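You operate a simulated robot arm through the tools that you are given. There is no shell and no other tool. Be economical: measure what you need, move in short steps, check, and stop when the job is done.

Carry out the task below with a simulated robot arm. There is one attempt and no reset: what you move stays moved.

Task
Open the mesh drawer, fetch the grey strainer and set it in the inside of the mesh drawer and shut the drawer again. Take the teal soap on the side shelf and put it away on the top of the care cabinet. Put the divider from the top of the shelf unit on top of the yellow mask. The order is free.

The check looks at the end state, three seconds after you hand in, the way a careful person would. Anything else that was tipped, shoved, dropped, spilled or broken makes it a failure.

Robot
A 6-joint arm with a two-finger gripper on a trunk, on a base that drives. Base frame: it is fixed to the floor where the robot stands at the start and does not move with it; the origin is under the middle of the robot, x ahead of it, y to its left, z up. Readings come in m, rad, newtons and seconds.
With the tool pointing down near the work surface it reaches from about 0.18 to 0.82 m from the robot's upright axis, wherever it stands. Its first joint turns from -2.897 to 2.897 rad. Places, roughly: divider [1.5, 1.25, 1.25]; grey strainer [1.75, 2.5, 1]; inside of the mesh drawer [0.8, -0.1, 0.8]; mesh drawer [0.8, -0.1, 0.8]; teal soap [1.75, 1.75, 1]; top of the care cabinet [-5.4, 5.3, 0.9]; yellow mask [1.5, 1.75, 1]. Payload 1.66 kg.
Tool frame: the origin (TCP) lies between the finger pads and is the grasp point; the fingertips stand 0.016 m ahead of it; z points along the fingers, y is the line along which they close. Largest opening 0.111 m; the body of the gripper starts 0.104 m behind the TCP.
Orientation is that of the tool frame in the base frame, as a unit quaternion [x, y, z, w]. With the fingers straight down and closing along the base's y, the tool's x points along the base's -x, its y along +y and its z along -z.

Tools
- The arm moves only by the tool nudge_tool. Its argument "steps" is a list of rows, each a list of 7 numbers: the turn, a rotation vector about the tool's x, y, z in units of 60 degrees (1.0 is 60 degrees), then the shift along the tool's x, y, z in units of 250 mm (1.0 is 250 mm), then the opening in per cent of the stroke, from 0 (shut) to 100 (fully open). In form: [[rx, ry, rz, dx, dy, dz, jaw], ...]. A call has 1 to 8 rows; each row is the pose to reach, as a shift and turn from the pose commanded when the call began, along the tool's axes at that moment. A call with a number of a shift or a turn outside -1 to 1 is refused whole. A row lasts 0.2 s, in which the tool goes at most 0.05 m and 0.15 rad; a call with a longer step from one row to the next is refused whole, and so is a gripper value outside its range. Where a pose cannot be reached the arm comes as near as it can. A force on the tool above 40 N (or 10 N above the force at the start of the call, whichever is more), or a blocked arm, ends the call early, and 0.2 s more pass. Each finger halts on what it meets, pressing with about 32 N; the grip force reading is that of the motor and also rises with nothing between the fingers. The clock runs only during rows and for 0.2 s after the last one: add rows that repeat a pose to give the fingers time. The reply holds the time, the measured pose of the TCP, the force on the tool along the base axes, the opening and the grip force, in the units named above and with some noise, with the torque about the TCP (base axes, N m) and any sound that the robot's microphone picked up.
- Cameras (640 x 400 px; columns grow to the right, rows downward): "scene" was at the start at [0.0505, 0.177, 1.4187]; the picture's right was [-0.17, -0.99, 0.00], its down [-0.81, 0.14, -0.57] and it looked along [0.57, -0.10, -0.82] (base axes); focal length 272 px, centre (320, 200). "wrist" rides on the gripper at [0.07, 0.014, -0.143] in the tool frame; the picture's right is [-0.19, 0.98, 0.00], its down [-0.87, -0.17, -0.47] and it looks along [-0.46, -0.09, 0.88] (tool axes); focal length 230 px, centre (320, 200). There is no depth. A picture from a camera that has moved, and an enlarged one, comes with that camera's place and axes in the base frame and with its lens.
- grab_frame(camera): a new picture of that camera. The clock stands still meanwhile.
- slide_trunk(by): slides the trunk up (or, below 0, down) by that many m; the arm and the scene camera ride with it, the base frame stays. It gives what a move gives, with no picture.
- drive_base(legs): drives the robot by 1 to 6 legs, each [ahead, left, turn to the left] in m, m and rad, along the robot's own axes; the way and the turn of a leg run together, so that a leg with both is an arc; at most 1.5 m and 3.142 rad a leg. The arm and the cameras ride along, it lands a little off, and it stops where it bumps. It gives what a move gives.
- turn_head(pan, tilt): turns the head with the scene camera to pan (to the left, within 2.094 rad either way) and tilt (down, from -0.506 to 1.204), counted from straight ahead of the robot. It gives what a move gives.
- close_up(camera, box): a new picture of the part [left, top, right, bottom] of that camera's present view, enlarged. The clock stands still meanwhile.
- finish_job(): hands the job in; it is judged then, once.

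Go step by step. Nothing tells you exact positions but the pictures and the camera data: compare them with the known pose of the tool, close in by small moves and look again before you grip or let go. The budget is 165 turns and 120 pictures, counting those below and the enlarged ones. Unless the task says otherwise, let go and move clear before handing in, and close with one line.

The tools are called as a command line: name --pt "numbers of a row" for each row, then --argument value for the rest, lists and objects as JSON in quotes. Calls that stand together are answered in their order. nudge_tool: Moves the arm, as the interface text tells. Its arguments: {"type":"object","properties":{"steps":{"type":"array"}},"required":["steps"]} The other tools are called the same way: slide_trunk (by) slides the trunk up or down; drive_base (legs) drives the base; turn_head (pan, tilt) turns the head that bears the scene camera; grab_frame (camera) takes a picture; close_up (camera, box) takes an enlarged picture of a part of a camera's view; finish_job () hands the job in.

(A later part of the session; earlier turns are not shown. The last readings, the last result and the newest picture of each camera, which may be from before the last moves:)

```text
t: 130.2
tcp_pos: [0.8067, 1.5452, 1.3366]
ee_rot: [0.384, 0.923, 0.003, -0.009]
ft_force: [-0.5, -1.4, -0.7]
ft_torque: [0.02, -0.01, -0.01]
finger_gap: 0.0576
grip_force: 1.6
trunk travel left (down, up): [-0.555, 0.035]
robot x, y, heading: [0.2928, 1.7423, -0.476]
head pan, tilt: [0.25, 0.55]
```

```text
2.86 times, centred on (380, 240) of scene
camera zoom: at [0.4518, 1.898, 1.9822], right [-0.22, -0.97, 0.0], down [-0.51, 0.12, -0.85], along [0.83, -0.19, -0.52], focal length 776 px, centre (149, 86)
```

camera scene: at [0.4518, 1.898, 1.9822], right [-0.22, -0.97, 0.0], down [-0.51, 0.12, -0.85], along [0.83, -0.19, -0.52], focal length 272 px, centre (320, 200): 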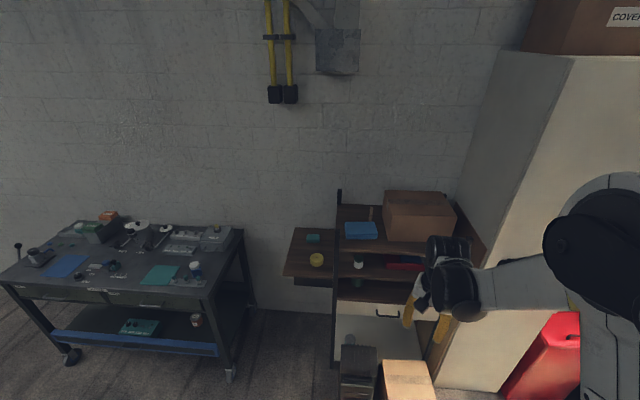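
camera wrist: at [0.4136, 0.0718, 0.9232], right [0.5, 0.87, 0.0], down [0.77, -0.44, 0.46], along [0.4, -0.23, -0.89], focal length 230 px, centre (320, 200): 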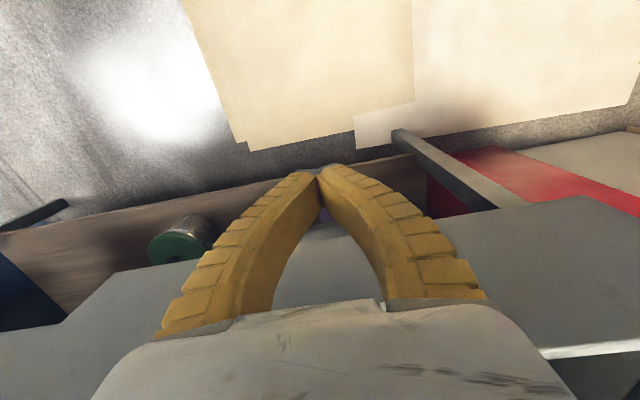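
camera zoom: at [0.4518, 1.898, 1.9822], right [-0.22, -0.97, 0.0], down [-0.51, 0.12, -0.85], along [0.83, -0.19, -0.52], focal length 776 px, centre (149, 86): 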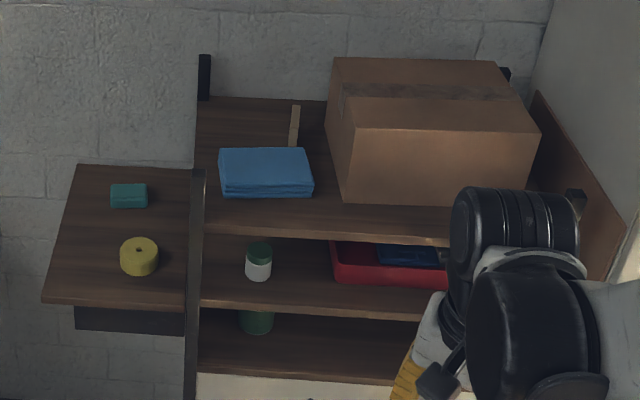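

The divider seems to be the beige strip behind the blue cloth on the top board. The mask is near (1.50, 1.68) and the soap near (1.69, 1.66). I take a stand at about (1.2, 2.04), clear of the orange sheet on the floor.

drive_base --legs '[[-0.16, 0.311, 0], [0, 0, -0.57], [0.491, 0.756, 0]]'

turn_head --pan 0.15 --tilt 0.75

grab_frame --camera "scene"

grab_frame --camera "wrist"

```text
t: 138.3
tcp_pos: [1.4889, 1.5479, 1.3373]
ee_rot: [0.638, 0.77, 0.005, -0.008]
ft_force: [1.1, 0.0, 0.3]
ft_torque: [-0.03, 0.01, 0.04]
finger_gap: 0.0576
grip_force: 1.6
trunk travel left (down, up): [-0.555, 0.035]
robot x, y, heading: [1.1726, 1.996, -1.07]
head pan, tilt: [0.25, 0.55]
```

```text
t: 139.0
tcp_pos: [1.4891, 1.5476, 1.3372]
ee_rot: [0.639, 0.77, 0.005, -0.009]
ft_force: [-0.1, -0.2, -1.3]
ft_torque: [0.03, -0.02, -0.02]
finger_gap: 0.0575
grip_force: 1.7
trunk travel left (down, up): [-0.555, 0.035]
robot x, y, heading: [1.1769, 1.9979, -1.073]
head pan, tilt: [0.15, 0.75]
```

```text
50 pictures are left
camera scene: at [1.3809, 2.0377, 1.965], right [-0.8, -0.61, 0.0], down [-0.41, 0.54, -0.73], along [0.44, -0.58, -0.68], focal length 272 px, centre (320, 200)
```

scene: 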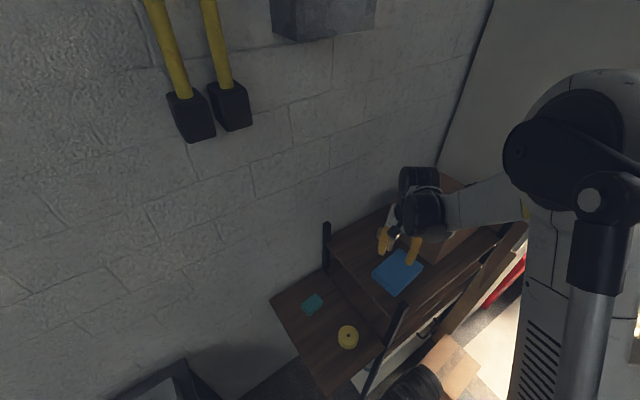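

```text
49 pictures are left
camera wrist: at [1.4889, 1.6148, 1.4806], right [1.0, 0.0, -0.01], down [0.0, -0.89, 0.45], along [-0.01, -0.45, -0.89], focal length 230 px, centre (320, 200)
```

wrist: 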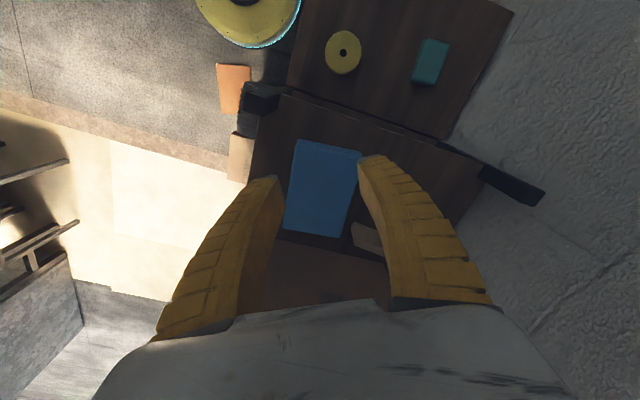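

The strip lies behind the blue cloth, partly hidden by a finger. I shift the tool over it for a clear look.

nudge_tool --pt "0 0 0 -0.1 0.06 -0.06 100" --pt "0 0 0 -0.2 0.12 -0.12 100" --pt "0 0 0 -0.32 0.24 -0.12 100"

close_up --camera "wrist" --box '[180, 60, 460, 320]'

close_up --camera "scene" --box '[300, 160, 480, 340]'

```text
t: 139.8
tcp_pos: [1.5674, 1.4794, 1.3643]
ee_rot: [0.638, 0.77, 0.006, -0.01]
ft_force: [0.9, -0.8, 0.2]
ft_torque: [0.01, 0.04, -0.02]
finger_gap: 0.1109
grip_force: 0.2
trunk travel left (down, up): [-0.555, 0.035]
robot x, y, heading: [1.1751, 1.9944, -1.076]
head pan, tilt: [0.15, 0.75]
```

```text
1.54 times, centred on (320, 190) of wrist
camera zoom: at [1.5679, 1.5469, 1.5074], right [1.0, 0.0, -0.01], down [0.0, -0.89, 0.45], along [-0.01, -0.45, -0.89], focal length 354 px, centre (320, 215)
```

zoom: 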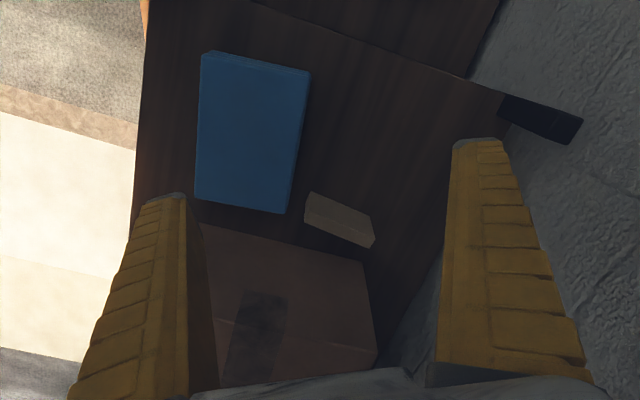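

```text
2.22 times, centred on (390, 250) of scene
camera zoom: at [1.3846, 2.0351, 1.9645], right [-0.8, -0.61, 0.0], down [-0.41, 0.54, -0.73], along [0.44, -0.58, -0.68], focal length 604 px, centre (164, 89)
```

zoom: 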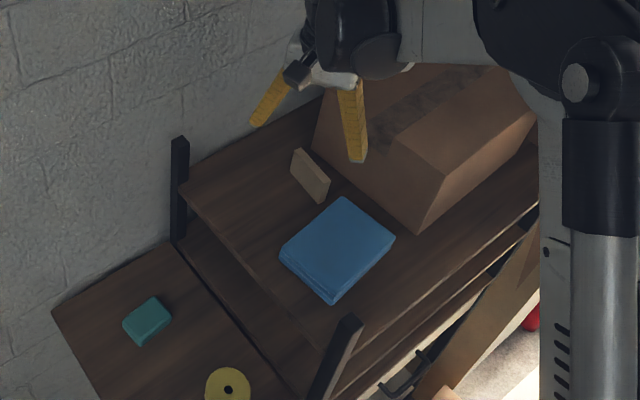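

The divider is a small plate standing on edge, about 86×15×45 mm, centred near (1.586, 1.361) with its base at z 1.12 and turned -21°. I rotate the tool to close across its thickness.

nudge_tool --pt "0 0 -0.14 0 0 0 70" --pt "0 0 -0.28 0 0 0 70" --pt "0 0 -0.42 0 0 0 70" --pt "0 0 -0.56 0 0 0 70" --pt "0 0 -0.7 0 0 0 70" --pt "0 0 -0.84 0 0 0 70" --pt "0 0 -0.97 0 0 0 70"

nudge_tool --pt "0 0 0 -0.05 -0.15 0.0 70" --pt "0 0 0 -0.1 -0.3 0.05 70" --pt "0 0 0 -0.15 -0.4 0.12 70"

grab_frame --camera "wrist"

close_up --camera "scene" --box '[300, 160, 480, 340]'

```text
t: 141.4
tcp_pos: [1.5632, 1.478, 1.3643]
ee_rot: [0.181, 0.983, 0.009, -0.005]
ft_force: [0.4, 0.9, -0.1]
ft_torque: [-0.01, -0.02, -0.01]
finger_gap: 0.0794
grip_force: 1.0
trunk travel left (down, up): [-0.555, 0.035]
robot x, y, heading: [1.171, 1.9955, -1.069]
head pan, tilt: [0.15, 0.75]
```

```text
t: 142.2
tcp_pos: [1.5617, 1.3679, 1.331]
ee_rot: [0.183, 0.983, 0.01, -0.004]
ft_force: [0.8, -0.9, -1.0]
ft_torque: [0.04, -0.02, 0.0]
finger_gap: 0.079
grip_force: 1.1
trunk travel left (down, up): [-0.555, 0.035]
robot x, y, heading: [1.1752, 1.9921, -1.068]
head pan, tilt: [0.15, 0.75]
```

```text
46 pictures are left
camera wrist: at [1.5019, 1.402, 1.4731], right [0.53, 0.85, 0.01], down [0.75, -0.48, 0.46], along [0.4, -0.23, -0.89], focal length 230 px, centre (320, 200)
```

wrist: 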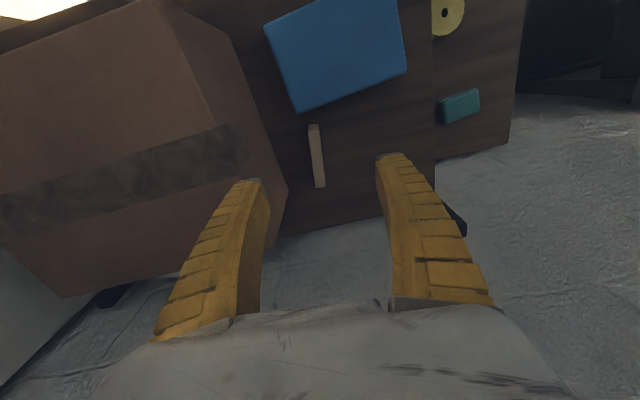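

```text
2.22 times, centred on (390, 250) of scene
camera zoom: at [1.3817, 2.0357, 1.9648], right [-0.8, -0.61, 0.0], down [-0.41, 0.54, -0.73], along [0.44, -0.58, -0.68], focal length 604 px, centre (164, 89)
```

zoom: 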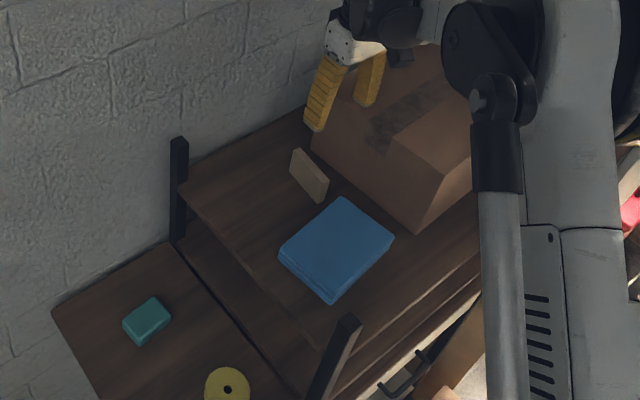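

Nearly aligned; I correct 5° and about 2 cm and descend partway.

nudge_tool --pt "0 0 0.04 -0.05 0 0.12 60" --pt "0 0 0.08 -0.096 -0.01 0.28 60" --pt "0 0 0.08 -0.096 -0.01 0.44 60"

grab_frame --camera "wrist"

close_up --camera "scene" --box '[340, 170, 460, 290]'

```text
t: 143.0
tcp_pos: [1.5817, 1.3632, 1.2221]
ee_rot: [0.223, 0.975, 0.009, -0.005]
ft_force: [-0.1, 0.0, 0.2]
ft_torque: [0.01, 0.04, -0.02]
finger_gap: 0.0686
grip_force: 1.1
trunk travel left (down, up): [-0.555, 0.035]
robot x, y, heading: [1.1737, 1.9992, -1.074]
head pan, tilt: [0.15, 0.75]
```

```text
44 pictures are left
camera wrist: at [1.5252, 1.403, 1.3655], right [0.6, 0.8, 0.01], down [0.71, -0.54, 0.46], along [0.37, -0.27, -0.89], focal length 230 px, centre (320, 200)
```

wrist: 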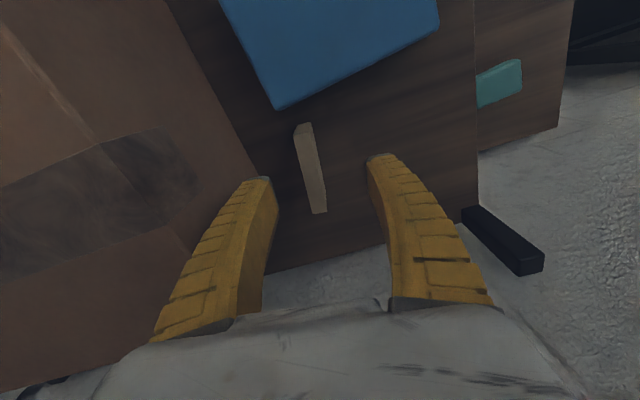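

```text
3.33 times, centred on (400, 230) of scene
camera zoom: at [1.3815, 2.037, 1.9649], right [-0.8, -0.61, 0.0], down [-0.41, 0.54, -0.73], along [0.44, -0.58, -0.68], focal length 905 px, centre (53, 100)
```

zoom: 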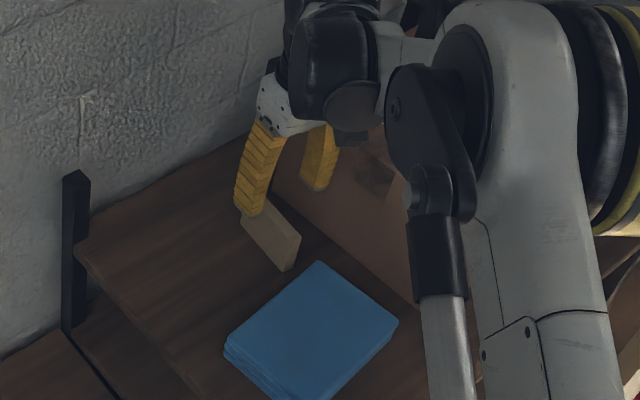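

The divider's centre is (1.582, 1.355). I narrow the jaw and lower to a high grip so the palm stays above the neighbouring box.

nudge_tool --pt "0 0 0.02 -0.014 -0.03 0 42" --pt "0 0 0.02 -0.014 -0.03 0.1 42" --pt "0 0 0.02 -0.014 -0.03 0.23 42"

grab_frame --camera "wrist"

close_up --camera "scene" --box '[340, 170, 460, 290]'

```text
t: 143.8
tcp_pos: [1.5809, 1.3526, 1.1651]
ee_rot: [0.234, 0.972, 0.009, -0.005]
ft_force: [0.0, -0.1, 0.4]
ft_torque: [-0.01, 0.06, -0.01]
finger_gap: 0.0486
grip_force: 1.8
trunk travel left (down, up): [-0.555, 0.035]
robot x, y, heading: [1.1743, 1.9958, -1.069]
head pan, tilt: [0.15, 0.75]
```

```text
42 pictures are left
camera wrist: at [1.5246, 1.3947, 1.308], right [0.62, 0.79, 0.01], down [0.7, -0.55, 0.46], along [0.37, -0.27, -0.89], focal length 230 px, centre (320, 200)
```

wrist: 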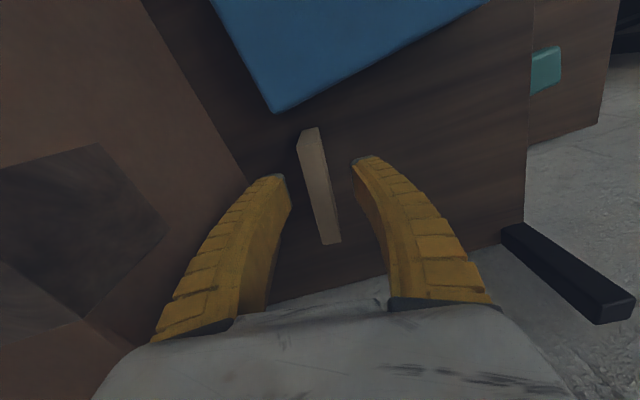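

```text
3.33 times, centred on (400, 230) of scene
camera zoom: at [1.3813, 2.0365, 1.9649], right [-0.8, -0.61, 0.0], down [-0.41, 0.54, -0.73], along [0.44, -0.58, -0.68], focal length 905 px, centre (53, 100)
```

zoom: 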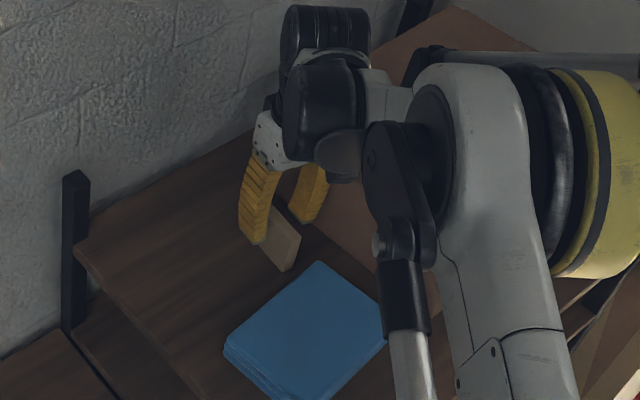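

Centred and parallel. 8 mm lower and close.

nudge_tool --pt "0 0 0 0 0 0.032 42" --pt "0 0 0 0 0 0.032 20" --pt "0 0 0 0 0 0.032 0" --pt "0 0 0 0 0 0.032 0" --pt "0 0 0 0 0 0.032 0"

nudge_tool --pt "0 0 0 0 0 -0.1 0" --pt "0 0 0 0 0 -0.28 0" --pt "0 0 0 0 0 -0.46 0" --pt "0 0 0 0 0 -0.64 0"

grab_frame --camera "wrist"

grab_frame --camera "scene"

```text
t: 145.0
tcp_pos: [1.5805, 1.3561, 1.1583]
ee_rot: [0.234, 0.972, 0.008, -0.004]
ft_force: [0.3, -0.4, 5.2]
ft_torque: [-0.06, 0.01, 0.0]
finger_gap: 0.01
grip_force: 31.7
trunk travel left (down, up): [-0.555, 0.035]
robot x, y, heading: [1.1736, 1.9993, -1.075]
head pan, tilt: [0.15, 0.75]
```

```text
t: 146.0
tcp_pos: [1.5774, 1.3534, 1.3179]
ee_rot: [0.233, 0.972, 0.008, -0.004]
ft_force: [1.0, 0.3, 0.7]
ft_torque: [-0.03, 0.02, 0.0]
finger_gap: 0.0086
grip_force: 31.3
trunk travel left (down, up): [-0.555, 0.035]
robot x, y, heading: [1.1728, 1.995, -1.067]
head pan, tilt: [0.15, 0.75]
```

```text
40 pictures are left
camera wrist: at [1.5216, 1.3942, 1.459], right [0.62, 0.79, 0.01], down [0.7, -0.55, 0.46], along [0.37, -0.27, -0.89], focal length 230 px, centre (320, 200)
```

wrist: 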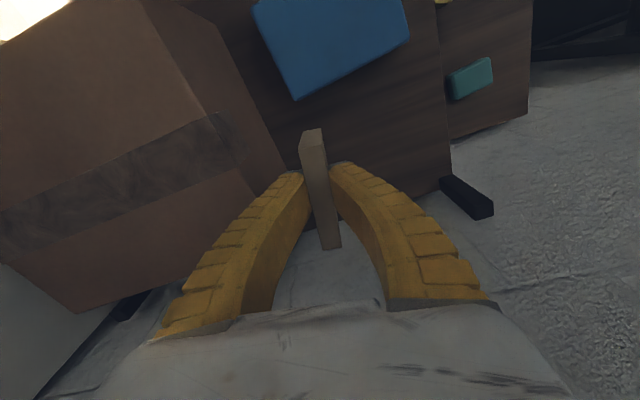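

```text
39 pictures are left
camera scene: at [1.3799, 2.0391, 1.965], right [-0.8, -0.61, 0.0], down [-0.41, 0.54, -0.73], along [0.44, -0.58, -0.68], focal length 272 px, centre (320, 200)
```

scene: 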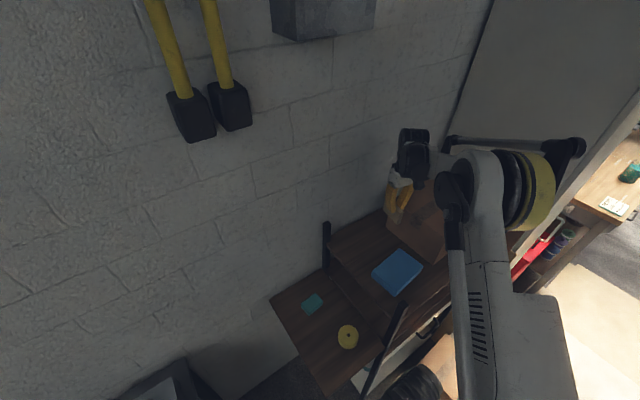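

The divider is held. The mask centre is at (1.526, 1.672), top near z 0.955. I carry the divider over at height.

nudge_tool --pt "0 0 0 0.1 0.14 0 0" --pt "0 0 0 0.2 0.28 0 0" --pt "0 0 0 0.3 0.42 0 0" --pt "0 0 0 0.4 0.56 0 0" --pt "0 0 0 0.5 0.7 0 0" --pt "0 0 0 0.6 0.84 0 0" --pt "0 0 0 0.68 0.94 0 0" --pt "0 0 0 0.76 1.0 0 0"

slide_trunk --by -0.2

grab_frame --camera "wrist"

grab_frame --camera "scene"

```text
t: 147.8
tcp_pos: [1.5226, 1.6596, 1.323]
ee_rot: [0.234, 0.972, 0.008, -0.004]
ft_force: [-0.4, 0.5, -0.3]
ft_torque: [-0.03, -0.05, 0.03]
finger_gap: 0.0084
grip_force: 32.2
trunk travel left (down, up): [-0.555, 0.035]
robot x, y, heading: [1.1713, 1.9957, -1.067]
head pan, tilt: [0.15, 0.75]
```

```text
t: 150.0
tcp_pos: [1.5236, 1.6588, 1.1237]
ee_rot: [0.233, 0.972, 0.008, -0.005]
ft_force: [0.2, -0.4, 0.0]
ft_torque: [0.01, 0.0, -0.01]
finger_gap: 0.0087
grip_force: 31.7
trunk travel left (down, up): [-0.355, 0.235]
robot x, y, heading: [1.1739, 1.9967, -1.072]
head pan, tilt: [0.15, 0.75]
```

```text
38 pictures are left
camera wrist: at [1.468, 1.6993, 1.2661], right [0.62, 0.79, 0.01], down [0.7, -0.55, 0.46], along [0.37, -0.27, -0.89], focal length 230 px, centre (320, 200)
```

wrist: 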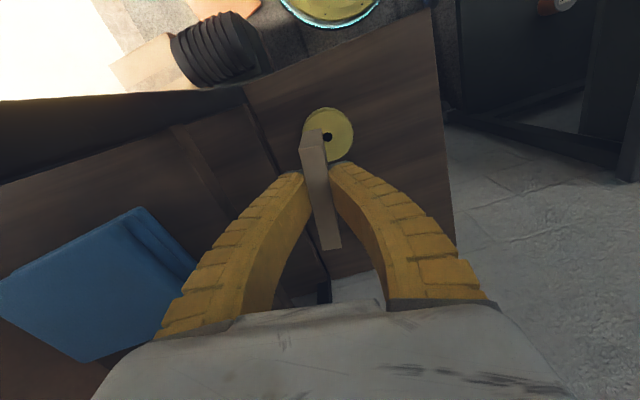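

```text
37 pictures are left
camera scene: at [1.381, 2.0376, 1.765], right [-0.8, -0.61, 0.0], down [-0.41, 0.54, -0.73], along [0.44, -0.58, -0.68], focal length 272 px, centre (320, 200)
```

scene: 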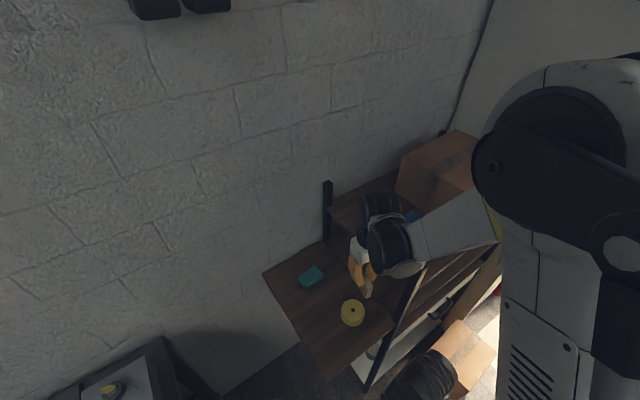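

The mask is at (1.526, 1.671), just as computed. I correct 12 mm and lower with the trunk.

nudge_tool --pt "0 0 0 0.01 0.048 0 0" --pt "0 0 0 0.01 0.048 0 0"

slide_trunk --by -0.1

grab_frame --camera "wrist"

close_up --camera "scene" --box '[280, 160, 440, 330]'

```text
t: 150.6
tcp_pos: [1.5279, 1.6709, 1.1235]
ee_rot: [0.234, 0.972, 0.01, -0.006]
ft_force: [-0.6, 0.3, -1.1]
ft_torque: [0.0, -0.01, -0.01]
finger_gap: 0.0083
grip_force: 32.2
trunk travel left (down, up): [-0.355, 0.235]
robot x, y, heading: [1.1718, 1.994, -1.068]
head pan, tilt: [0.15, 0.75]
```

```text
t: 151.9
tcp_pos: [1.5267, 1.6701, 1.0244]
ee_rot: [0.234, 0.972, 0.009, -0.005]
ft_force: [0.1, -0.2, -0.9]
ft_torque: [0.05, 0.02, -0.02]
finger_gap: 0.0085
grip_force: 32.2
trunk travel left (down, up): [-0.255, 0.335]
robot x, y, heading: [1.1738, 1.9922, -1.066]
head pan, tilt: [0.15, 0.75]
```

```text
36 pictures are left
camera wrist: at [1.4709, 1.7108, 1.1671], right [0.62, 0.79, 0.01], down [0.7, -0.55, 0.46], along [0.37, -0.27, -0.89], focal length 230 px, centre (320, 200)
```

wrist: 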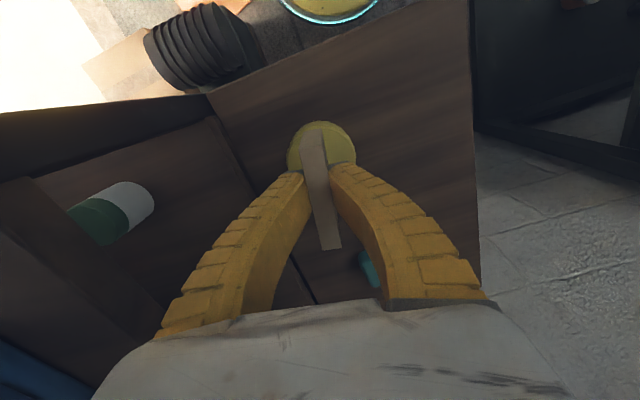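

```text
2.35 times, centred on (360, 245) of scene
camera zoom: at [1.381, 2.0377, 1.665], right [-0.8, -0.61, 0.0], down [-0.41, 0.54, -0.73], along [0.44, -0.58, -0.68], focal length 639 px, centre (226, 94)
```

zoom: 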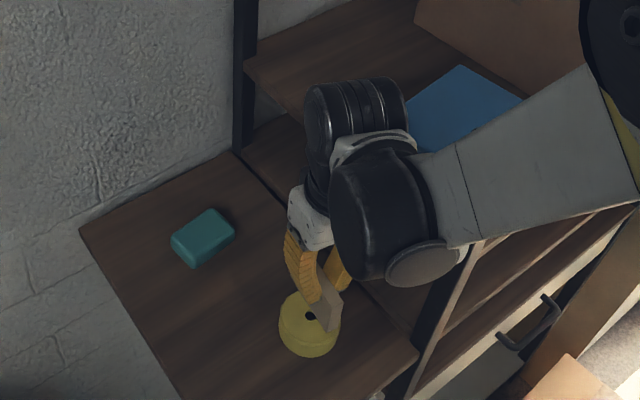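

nudge_tool --pt "0 0 0 0.016 0.006 0.04 0" --pt "0 0 0 0.016 0.006 0.08 0" --pt "0 0 0 0.016 0.006 0.08 0"

close_up --camera "wrist" --box '[240, 90, 400, 260]'

close_up --camera "scene" --box '[320, 200, 390, 270]'

```text
t: 152.7
tcp_pos: [1.5241, 1.672, 1.004]
ee_rot: [0.234, 0.972, 0.008, -0.006]
ft_force: [-0.8, -0.2, -0.5]
ft_torque: [-0.02, 0.05, -0.01]
finger_gap: 0.0082
grip_force: 32.1
trunk travel left (down, up): [-0.255, 0.335]
robot x, y, heading: [1.1744, 1.997, -1.075]
head pan, tilt: [0.15, 0.75]
```

```text
2.35 times, centred on (320, 175) of wrist
camera zoom: at [1.4678, 1.7139, 1.147], right [0.62, 0.79, 0.01], down [0.7, -0.55, 0.46], along [0.37, -0.27, -0.89], focal length 541 px, centre (320, 259)
```

zoom: 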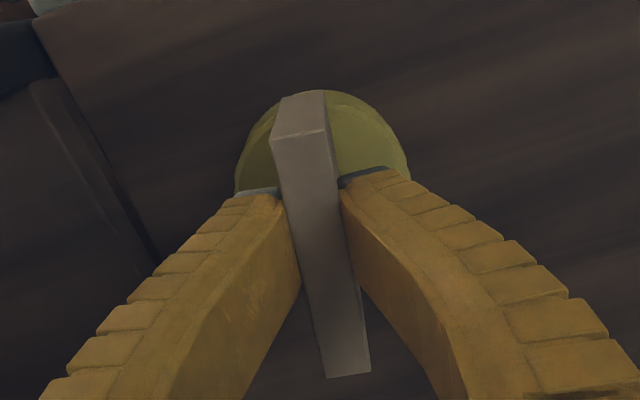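

```text
5.71 times, centred on (355, 235) of scene
camera zoom: at [1.381, 2.0377, 1.6649], right [-0.8, -0.61, 0.0], down [-0.41, 0.54, -0.73], along [0.44, -0.58, -0.68], focal length 1552 px, centre (120, 0)
```

zoom: 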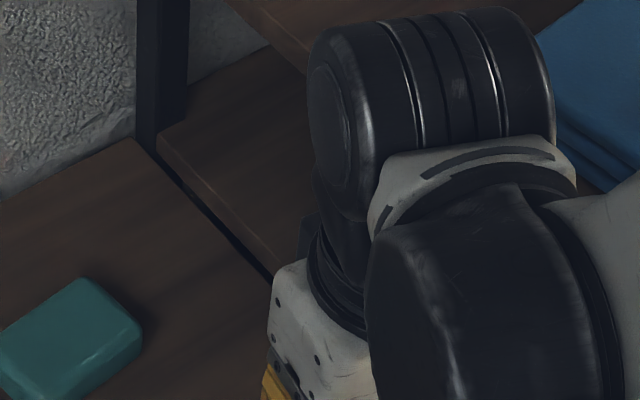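

The divider is centred over the mask within a few mm. I lower in small steps until it touches.

nudge_tool --pt "0 0 0 0.01 0 0.016 0" --pt "0 0 0 0.01 0 0.032 0" --pt "0 0 0 0.01 0 0.044 0"

```text
t: 153.5
tcp_pos: [1.5215, 1.6751, 0.9933]
ee_rot: [0.234, 0.972, 0.008, -0.005]
ft_force: [0.2, -0.5, -0.1]
ft_torque: [0.01, 0.01, -0.03]
finger_gap: 0.0083
grip_force: 31.6
trunk travel left (down, up): [-0.255, 0.335]
robot x, y, heading: [1.1771, 1.9979, -1.065]
head pan, tilt: [0.15, 0.75]
```

nudge_tool --pt "0 0 0 0 0 0.012 0" --pt "0 0 0 0 0 0.024 0"

close_up --camera "wrist" --box '[240, 90, 400, 260]'

```text
t: 154.1
tcp_pos: [1.5198, 1.6745, 0.9884]
ee_rot: [0.234, 0.972, 0.008, -0.005]
ft_force: [-2.9, 0.6, 13.2]
ft_torque: [0.01, 0.02, -0.01]
finger_gap: 0.0151
grip_force: 32.0
trunk travel left (down, up): [-0.255, 0.335]
robot x, y, heading: [1.1729, 1.9979, -1.065]
head pan, tilt: [0.15, 0.75]
```

```text
2.35 times, centred on (320, 175) of wrist
camera zoom: at [1.465, 1.7159, 1.1311], right [0.62, 0.79, 0.01], down [0.7, -0.55, 0.46], along [0.37, -0.27, -0.89], focal length 541 px, centre (320, 259)
```

zoom: 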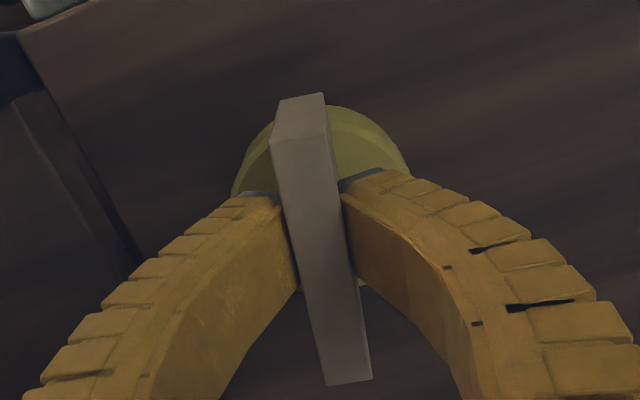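

It rests on the mask, centred within about 3 mm. I release gently and rise.

nudge_tool --pt "0 0 0 0 0 -0.006 8" --pt "0 0 0 0 0 -0.01 20" --pt "0 0 0 0 0 -0.01 35" --pt "0 0 0 0 0 -0.01 40"

close_up --camera "wrist" --box '[240, 90, 400, 260]'

```text
t: 155.1
tcp_pos: [1.5219, 1.675, 0.9901]
ee_rot: [0.234, 0.972, 0.008, -0.005]
ft_force: [0.4, 0.3, 0.5]
ft_torque: [0.01, 0.01, -0.01]
finger_gap: 0.0466
grip_force: 1.8
trunk travel left (down, up): [-0.255, 0.335]
robot x, y, heading: [1.1753, 1.9945, -1.072]
head pan, tilt: [0.15, 0.75]
```

```text
2.35 times, centred on (320, 175) of wrist
camera zoom: at [1.4662, 1.7154, 1.1321], right [0.62, 0.79, 0.01], down [0.7, -0.55, 0.46], along [0.37, -0.27, -0.89], focal length 541 px, centre (320, 259)
```

zoom: 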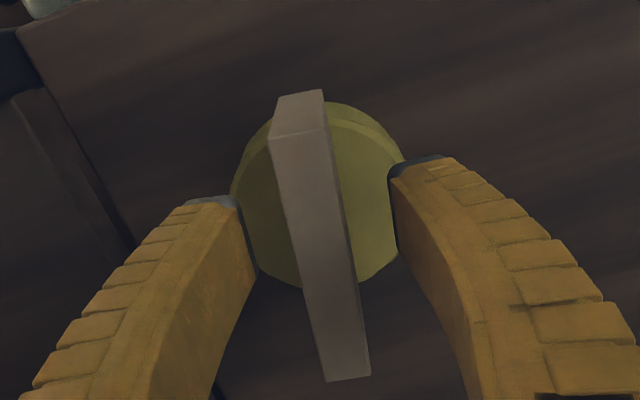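

It stands by itself on the mask. I rise straight up and look at the soap.

nudge_tool --pt "0 0 0 0 0 -0.08 40" --pt "0 0 0 0 0 -0.24 40" --pt "0 0 0 0 0 -0.42 60" --pt "0 0 0 0 0 -0.6 80" --pt "0 0 0 0 0 -0.78 80"

grab_frame --camera "wrist"

close_up --camera "scene" --box '[260, 180, 440, 330]'

```text
t: 156.3
tcp_pos: [1.5196, 1.6725, 1.1823]
ee_rot: [0.233, 0.972, 0.008, -0.006]
ft_force: [-0.1, 0.3, -0.3]
ft_torque: [-0.01, 0.0, 0.02]
finger_gap: 0.0899
grip_force: 0.2
trunk travel left (down, up): [-0.255, 0.335]
robot x, y, heading: [1.1757, 1.9949, -1.068]
head pan, tilt: [0.15, 0.75]
```

```text
30 pictures are left
camera wrist: at [1.4646, 1.7121, 1.3254], right [0.62, 0.79, 0.01], down [0.7, -0.55, 0.46], along [0.37, -0.27, -0.89], focal length 230 px, centre (320, 200)
```

wrist: 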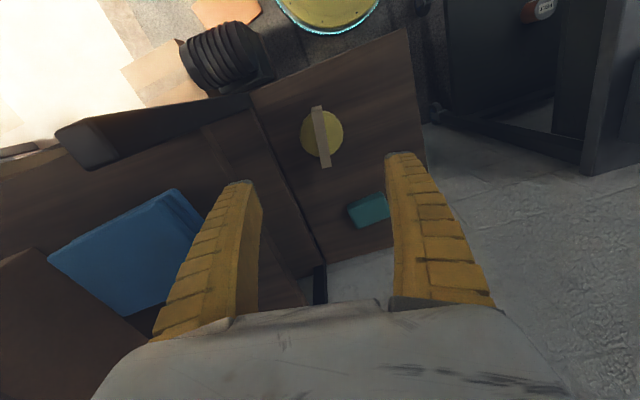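

```text
2.67 times, centred on (350, 255) of scene
camera zoom: at [1.3806, 2.038, 1.665], right [-0.8, -0.61, 0.0], down [-0.41, 0.54, -0.73], along [0.44, -0.58, -0.68], focal length 724 px, centre (240, 53)
```

zoom: 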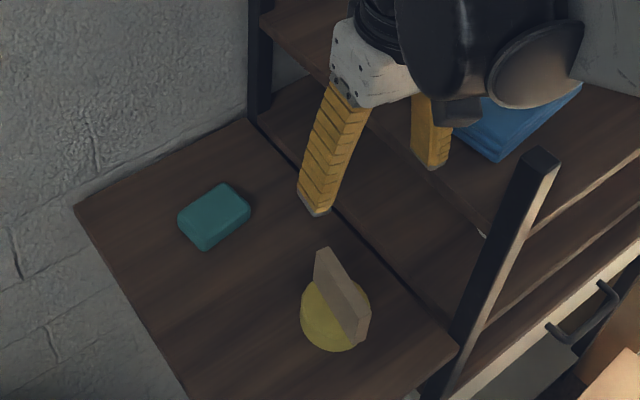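

The divider stands well on the mask. The soap is centred near (1.705, 1.66), about 68×44 mm, with its long side roughly along y. I rotate the tool to grip across the short side and move over it.

nudge_tool --pt "0 0 0.1375 0 0 0 80" --pt "0 0 0.275 0 0 0 80" --pt "0 0 0.4125 0 0 0 80" --pt "0 0 0.55 0 0 0 80" --pt "0 0 0.6875 0 0 0 80" --pt "0 0 0.825 0 0 0 80" --pt "0 0 0.9625 0 0 0 80" --pt "0 0 1.0 0 0 0 80"

nudge_tool --pt "0 0 0.1 0 0.14 0 80" --pt "0 0 0.2 0.03 0.28 0 80" --pt "0 0 0.22 0.05 0.42 0 80" --pt "0 0 0.22 0.06 0.58 0.05 80" --pt "0 0 0.22 0.06 0.735 0.15 80" --pt "0 0 0.22 0.06 0.735 0.3 80"

grab_frame --camera "wrist"

close_up --camera "scene" --box '[260, 180, 440, 330]'

```text
t: 158.1
tcp_pos: [1.5217, 1.6717, 1.1862]
ee_rot: [0.69, 0.724, 0.004, -0.009]
ft_force: [0.4, -0.4, -0.5]
ft_torque: [-0.01, 0.0, 0.02]
finger_gap: 0.09
grip_force: 1.2
trunk travel left (down, up): [-0.255, 0.335]
robot x, y, heading: [1.1725, 1.9966, -1.074]
head pan, tilt: [0.15, 0.75]
```

```text
t: 159.5
tcp_pos: [1.7068, 1.696, 1.1065]
ee_rot: [0.768, 0.641, 0.003, -0.009]
ft_force: [0.0, 0.2, 0.7]
ft_torque: [-0.02, 0.02, 0.01]
finger_gap: 0.0898
grip_force: 0.5
trunk travel left (down, up): [-0.255, 0.335]
robot x, y, heading: [1.1744, 1.9943, -1.07]
head pan, tilt: [0.15, 0.75]
```

```text
28 pictures are left
camera wrist: at [1.7327, 1.7593, 1.2505], right [0.93, -0.36, -0.01], down [-0.32, -0.83, 0.46], along [-0.18, -0.42, -0.89], focal length 230 px, centre (320, 200)
```

wrist: 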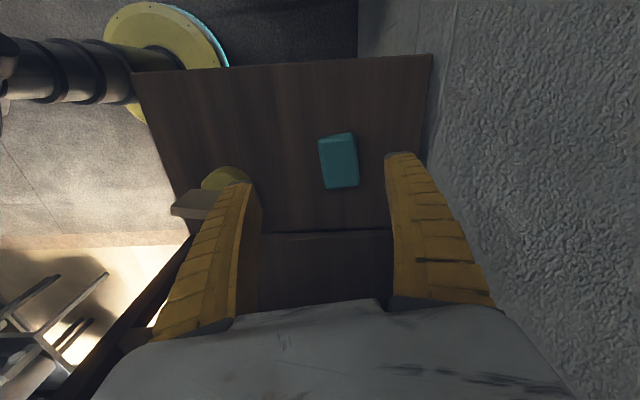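

```text
2.67 times, centred on (350, 255) of scene
camera zoom: at [1.3811, 2.0373, 1.6649], right [-0.8, -0.61, 0.0], down [-0.41, 0.54, -0.73], along [0.44, -0.58, -0.68], focal length 724 px, centre (240, 53)
```

zoom: 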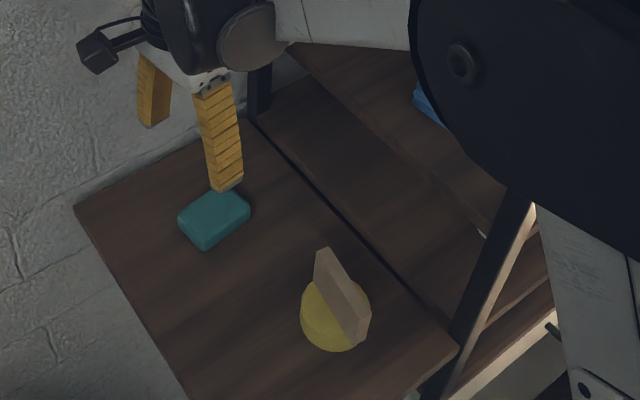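

nudge_tool --pt "0 0 0.07 -0.07 0.02 0.05 75" --pt "0 0 0.14 -0.143 0.035 0.18 75" --pt "0 0 0.14 -0.143 0.035 0.35 75" --pt "0 0 0.14 -0.143 0.035 0.5 75"

grab_frame --camera "wrist"

close_up --camera "scene" --box '[280, 200, 380, 300]'

```text
t: 160.5
tcp_pos: [1.7026, 1.6614, 0.9826]
ee_rot: [0.812, 0.583, 0.003, -0.01]
ft_force: [1.5, -0.3, -1.9]
ft_torque: [0.04, -0.01, -0.02]
finger_gap: 0.0845
grip_force: 1.1
trunk travel left (down, up): [-0.255, 0.335]
robot x, y, heading: [1.1732, 1.9953, -1.069]
head pan, tilt: [0.15, 0.75]
```

```text
26 pictures are left
camera wrist: at [1.7394, 1.7198, 1.1261], right [0.87, -0.49, -0.01], down [-0.43, -0.78, 0.46], along [-0.24, -0.39, -0.89], focal length 230 px, centre (320, 200)
```

wrist: 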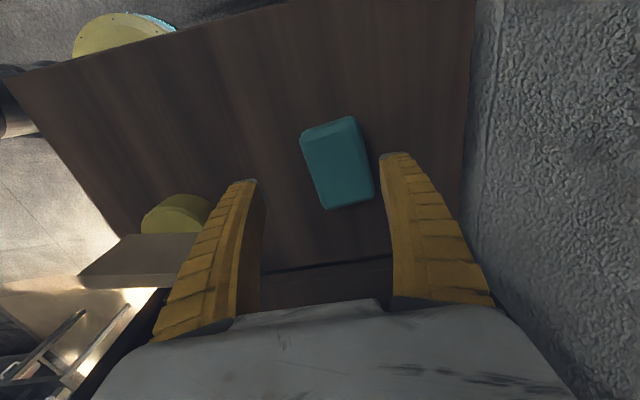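

```text
4.00 times, centred on (330, 250) of scene
camera zoom: at [1.3816, 2.0371, 1.6648], right [-0.8, -0.61, 0.0], down [-0.41, 0.54, -0.73], along [0.44, -0.58, -0.68], focal length 1086 px, centre (280, 0)
```

zoom: 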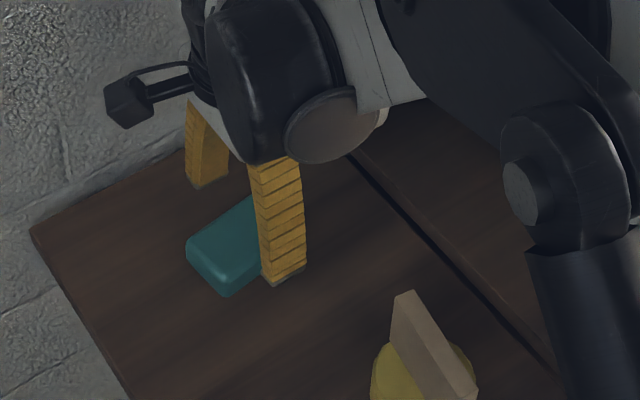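

The soap is offset about 15 mm toward the wall; I correct and go down to just above grip height.

nudge_tool --pt "0 0 0 0.024 0.058 0 75" --pt "0 0 0 0.024 0.058 0.08 75" --pt "0 0 0 0.024 0.058 0.16 75"

grab_frame --camera "wrist"

```text
t: 161.3
tcp_pos: [1.7194, 1.665, 0.9446]
ee_rot: [0.812, 0.584, 0.003, -0.011]
ft_force: [-0.9, -0.5, -1.0]
ft_torque: [0.02, 0.0, -0.03]
finger_gap: 0.0844
grip_force: 0.9
trunk travel left (down, up): [-0.255, 0.335]
robot x, y, heading: [1.1735, 1.9945, -1.072]
head pan, tilt: [0.15, 0.75]
```

```text
24 pictures are left
camera wrist: at [1.7563, 1.7238, 1.0871], right [0.87, -0.49, -0.01], down [-0.43, -0.78, 0.46], along [-0.24, -0.39, -0.89], focal length 230 px, centre (320, 200)
```

wrist: 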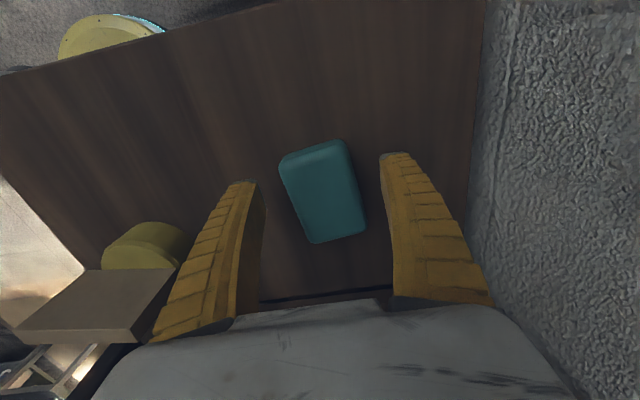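

Centred. I lower 14 mm and close.

nudge_tool --pt "0 0 0 0 0 0.03 75" --pt "0 0 0 0 0 0.056 75"

nudge_tool --pt "0 0 0 0 0 0 45" --pt "0 0 0 0 0 0 25" --pt "0 0 0 0 0 0 10" --pt "0 0 0 0 0 0 10"

grab_frame --camera "wrist"

```text
t: 161.9
tcp_pos: [1.7208, 1.6656, 0.929]
ee_rot: [0.813, 0.583, 0.004, -0.01]
ft_force: [-1.4, 0.4, -0.5]
ft_torque: [0.01, 0.02, 0.0]
finger_gap: 0.0844
grip_force: 0.8
trunk travel left (down, up): [-0.255, 0.335]
robot x, y, heading: [1.1743, 1.9984, -1.069]
head pan, tilt: [0.15, 0.75]
```

```text
t: 162.9
tcp_pos: [1.721, 1.6657, 0.9299]
ee_rot: [0.812, 0.583, 0.004, -0.009]
ft_force: [1.6, 0.2, 5.5]
ft_torque: [-0.02, -0.09, 0.09]
finger_gap: 0.054
grip_force: 31.9
trunk travel left (down, up): [-0.255, 0.335]
robot x, y, heading: [1.1754, 1.9959, -1.066]
head pan, tilt: [0.15, 0.75]
```

```text
23 pictures are left
camera wrist: at [1.7561, 1.7243, 1.0725], right [0.87, -0.49, -0.01], down [-0.43, -0.78, 0.46], along [-0.24, -0.39, -0.89], focal length 230 px, centre (320, 200)
```

wrist: 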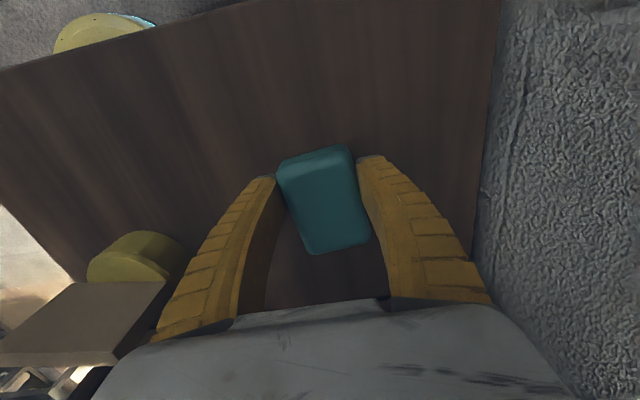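

The soap is gripped (54 mm). I lift it clear.

nudge_tool --pt "0 0 0 0 0 -0.08 5" --pt "0 0 0 0 0 -0.24 5" --pt "0 0 0 0 0 -0.42 5" --pt "0 0 0 0 0 -0.6 5" --pt "0 0 0 0 0 -0.78 5" --pt "0 0 0 0 0 -0.96 5"

grab_frame --camera "wrist"

```text
t: 164.3
tcp_pos: [1.7215, 1.6567, 1.1695]
ee_rot: [0.813, 0.583, 0.003, -0.009]
ft_force: [-0.1, -0.2, -0.4]
ft_torque: [0.0, -0.03, 0.02]
finger_gap: 0.0534
grip_force: 31.6
trunk travel left (down, up): [-0.255, 0.335]
robot x, y, heading: [1.1737, 1.9981, -1.07]
head pan, tilt: [0.15, 0.75]
```

```text
22 pictures are left
camera wrist: at [1.7576, 1.7153, 1.3125], right [0.87, -0.49, -0.01], down [-0.43, -0.78, 0.46], along [-0.24, -0.39, -0.89], focal length 230 px, centre (320, 200)
```

wrist: 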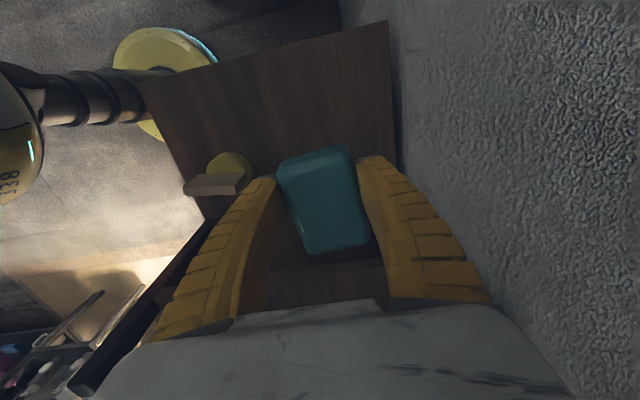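

The soap is held and the divider still stands. I retract, drive back into the open, turn toward the care cabinet, and look.

nudge_tool --pt "0 0 0 0.04 -0.16 0 5" --pt "0 0 0 0.08 -0.32 0 5" --pt "0 0 0 0.12 -0.48 0 5" --pt "0 0 0 0.16 -0.64 0 5" --pt "0 0 0 0.18 -0.76 0 5"

drive_base --legs '[[-0.633, -0.531, 0], [0, 0, -2.56]]'

turn_head --pan 0.3 --tilt 0.3

grab_frame --camera "scene"

```text
t: 165.5
tcp_pos: [1.5573, 1.7652, 1.1722]
ee_rot: [0.813, 0.582, 0.004, -0.009]
ft_force: [-0.7, -0.8, -1.2]
ft_torque: [0.03, -0.04, 0.01]
finger_gap: 0.053
grip_force: 31.9
trunk travel left (down, up): [-0.255, 0.335]
robot x, y, heading: [1.1801, 1.9923, -1.074]
head pan, tilt: [0.15, 0.75]
```

```text
t: 176.1
tcp_pos: [-0.0358, 2.3269, 1.1717]
ee_rot: [0.765, -0.644, 0.01, 0.002]
ft_force: [-0.5, -0.1, -1.2]
ft_torque: [0.01, 0.03, 0.03]
finger_gap: 0.0518
grip_force: 32.2
trunk travel left (down, up): [-0.255, 0.335]
robot x, y, heading: [0.4111, 2.3063, 2.575]
head pan, tilt: [0.15, 0.75]
```

```text
t: 177.0
tcp_pos: [-0.036, 2.3269, 1.1714]
ee_rot: [0.766, -0.643, 0.011, 0.001]
ft_force: [0.1, 0.1, -1.0]
ft_torque: [-0.02, 0.03, 0.04]
finger_gap: 0.0518
grip_force: 31.8
trunk travel left (down, up): [-0.255, 0.335]
robot x, y, heading: [0.4129, 2.3062, 2.568]
head pan, tilt: [0.3, 0.3]
```

```text
21 pictures are left
camera scene: at [0.2355, 2.1602, 1.7052], right [0.27, 0.96, 0.0], down [0.29, -0.08, -0.95], along [-0.92, 0.26, -0.3], focal length 272 px, centre (320, 200)
```

scene: 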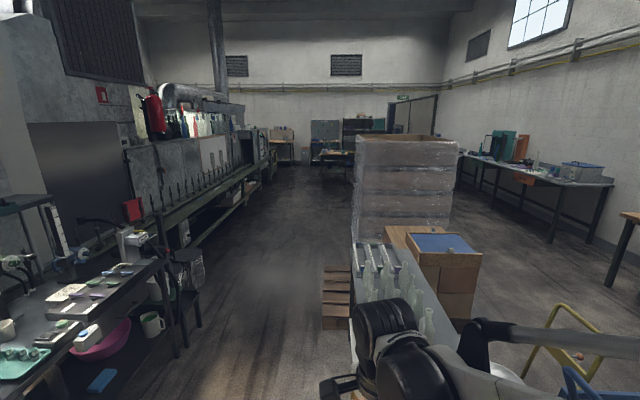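

The free corridor runs west between the bench/stool on the left and the bottle stand and pallet on the right. I drive down its middle to about (-3.4, 2.5) and look for the care cabinet behind the wrapped stack.

drive_base --legs '[[0.982, 0.691, 0], [0.982, 0.691, 0], [1.367, 0.463, 0]]'

turn_head --pan 0.1 --tilt 0.35

grab_frame --camera "scene"

```text
t: 195.8
tcp_pos: [-3.8885, 2.6405, 1.171]
ee_rot: [0.757, -0.653, 0.011, 0.002]
ft_force: [-0.5, 0.2, -1.2]
ft_torque: [-0.01, 0.02, 0.0]
finger_gap: 0.0515
grip_force: 31.7
trunk travel left (down, up): [-0.255, 0.335]
robot x, y, heading: [-3.4412, 2.6071, 2.537]
head pan, tilt: [0.3, 0.3]
```

```text
t: 196.6
tcp_pos: [-3.8876, 2.6395, 1.1717]
ee_rot: [0.758, -0.652, 0.01, 0.001]
ft_force: [0.9, 0.2, -1.6]
ft_torque: [0.01, 0.01, 0.03]
finger_gap: 0.0512
grip_force: 32.4
trunk travel left (down, up): [-0.255, 0.335]
robot x, y, heading: [-3.4384, 2.609, 2.547]
head pan, tilt: [0.099, 0.351]
```

```text
20 pictures are left
camera scene: at [-3.6128, 2.4841, 1.7005], right [0.47, 0.88, 0.0], down [0.3, -0.16, -0.94], along [-0.83, 0.45, -0.34], focal length 272 px, centre (320, 200)
```

scene: 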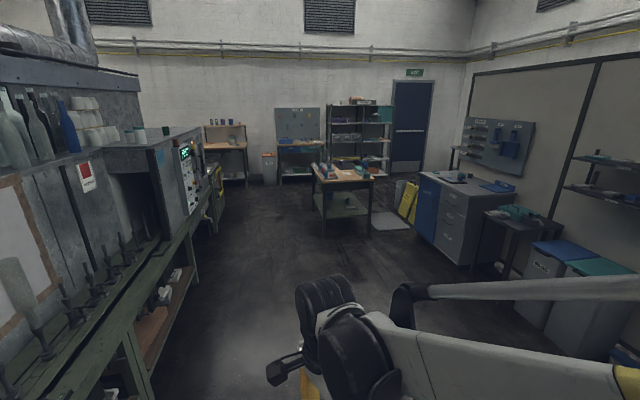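

close_up --camera "scene" --box '[400, 100, 560, 280]'

```text
2.22 times, centred on (480, 190) of scene
camera zoom: at [-3.6128, 2.4841, 1.7005], right [0.47, 0.88, 0.0], down [0.3, -0.16, -0.94], along [-0.83, 0.45, -0.34], focal length 604 px, centre (-36, 222)
```

zoom: 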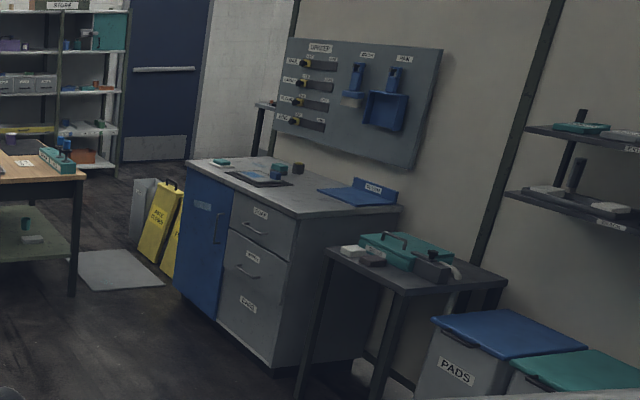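

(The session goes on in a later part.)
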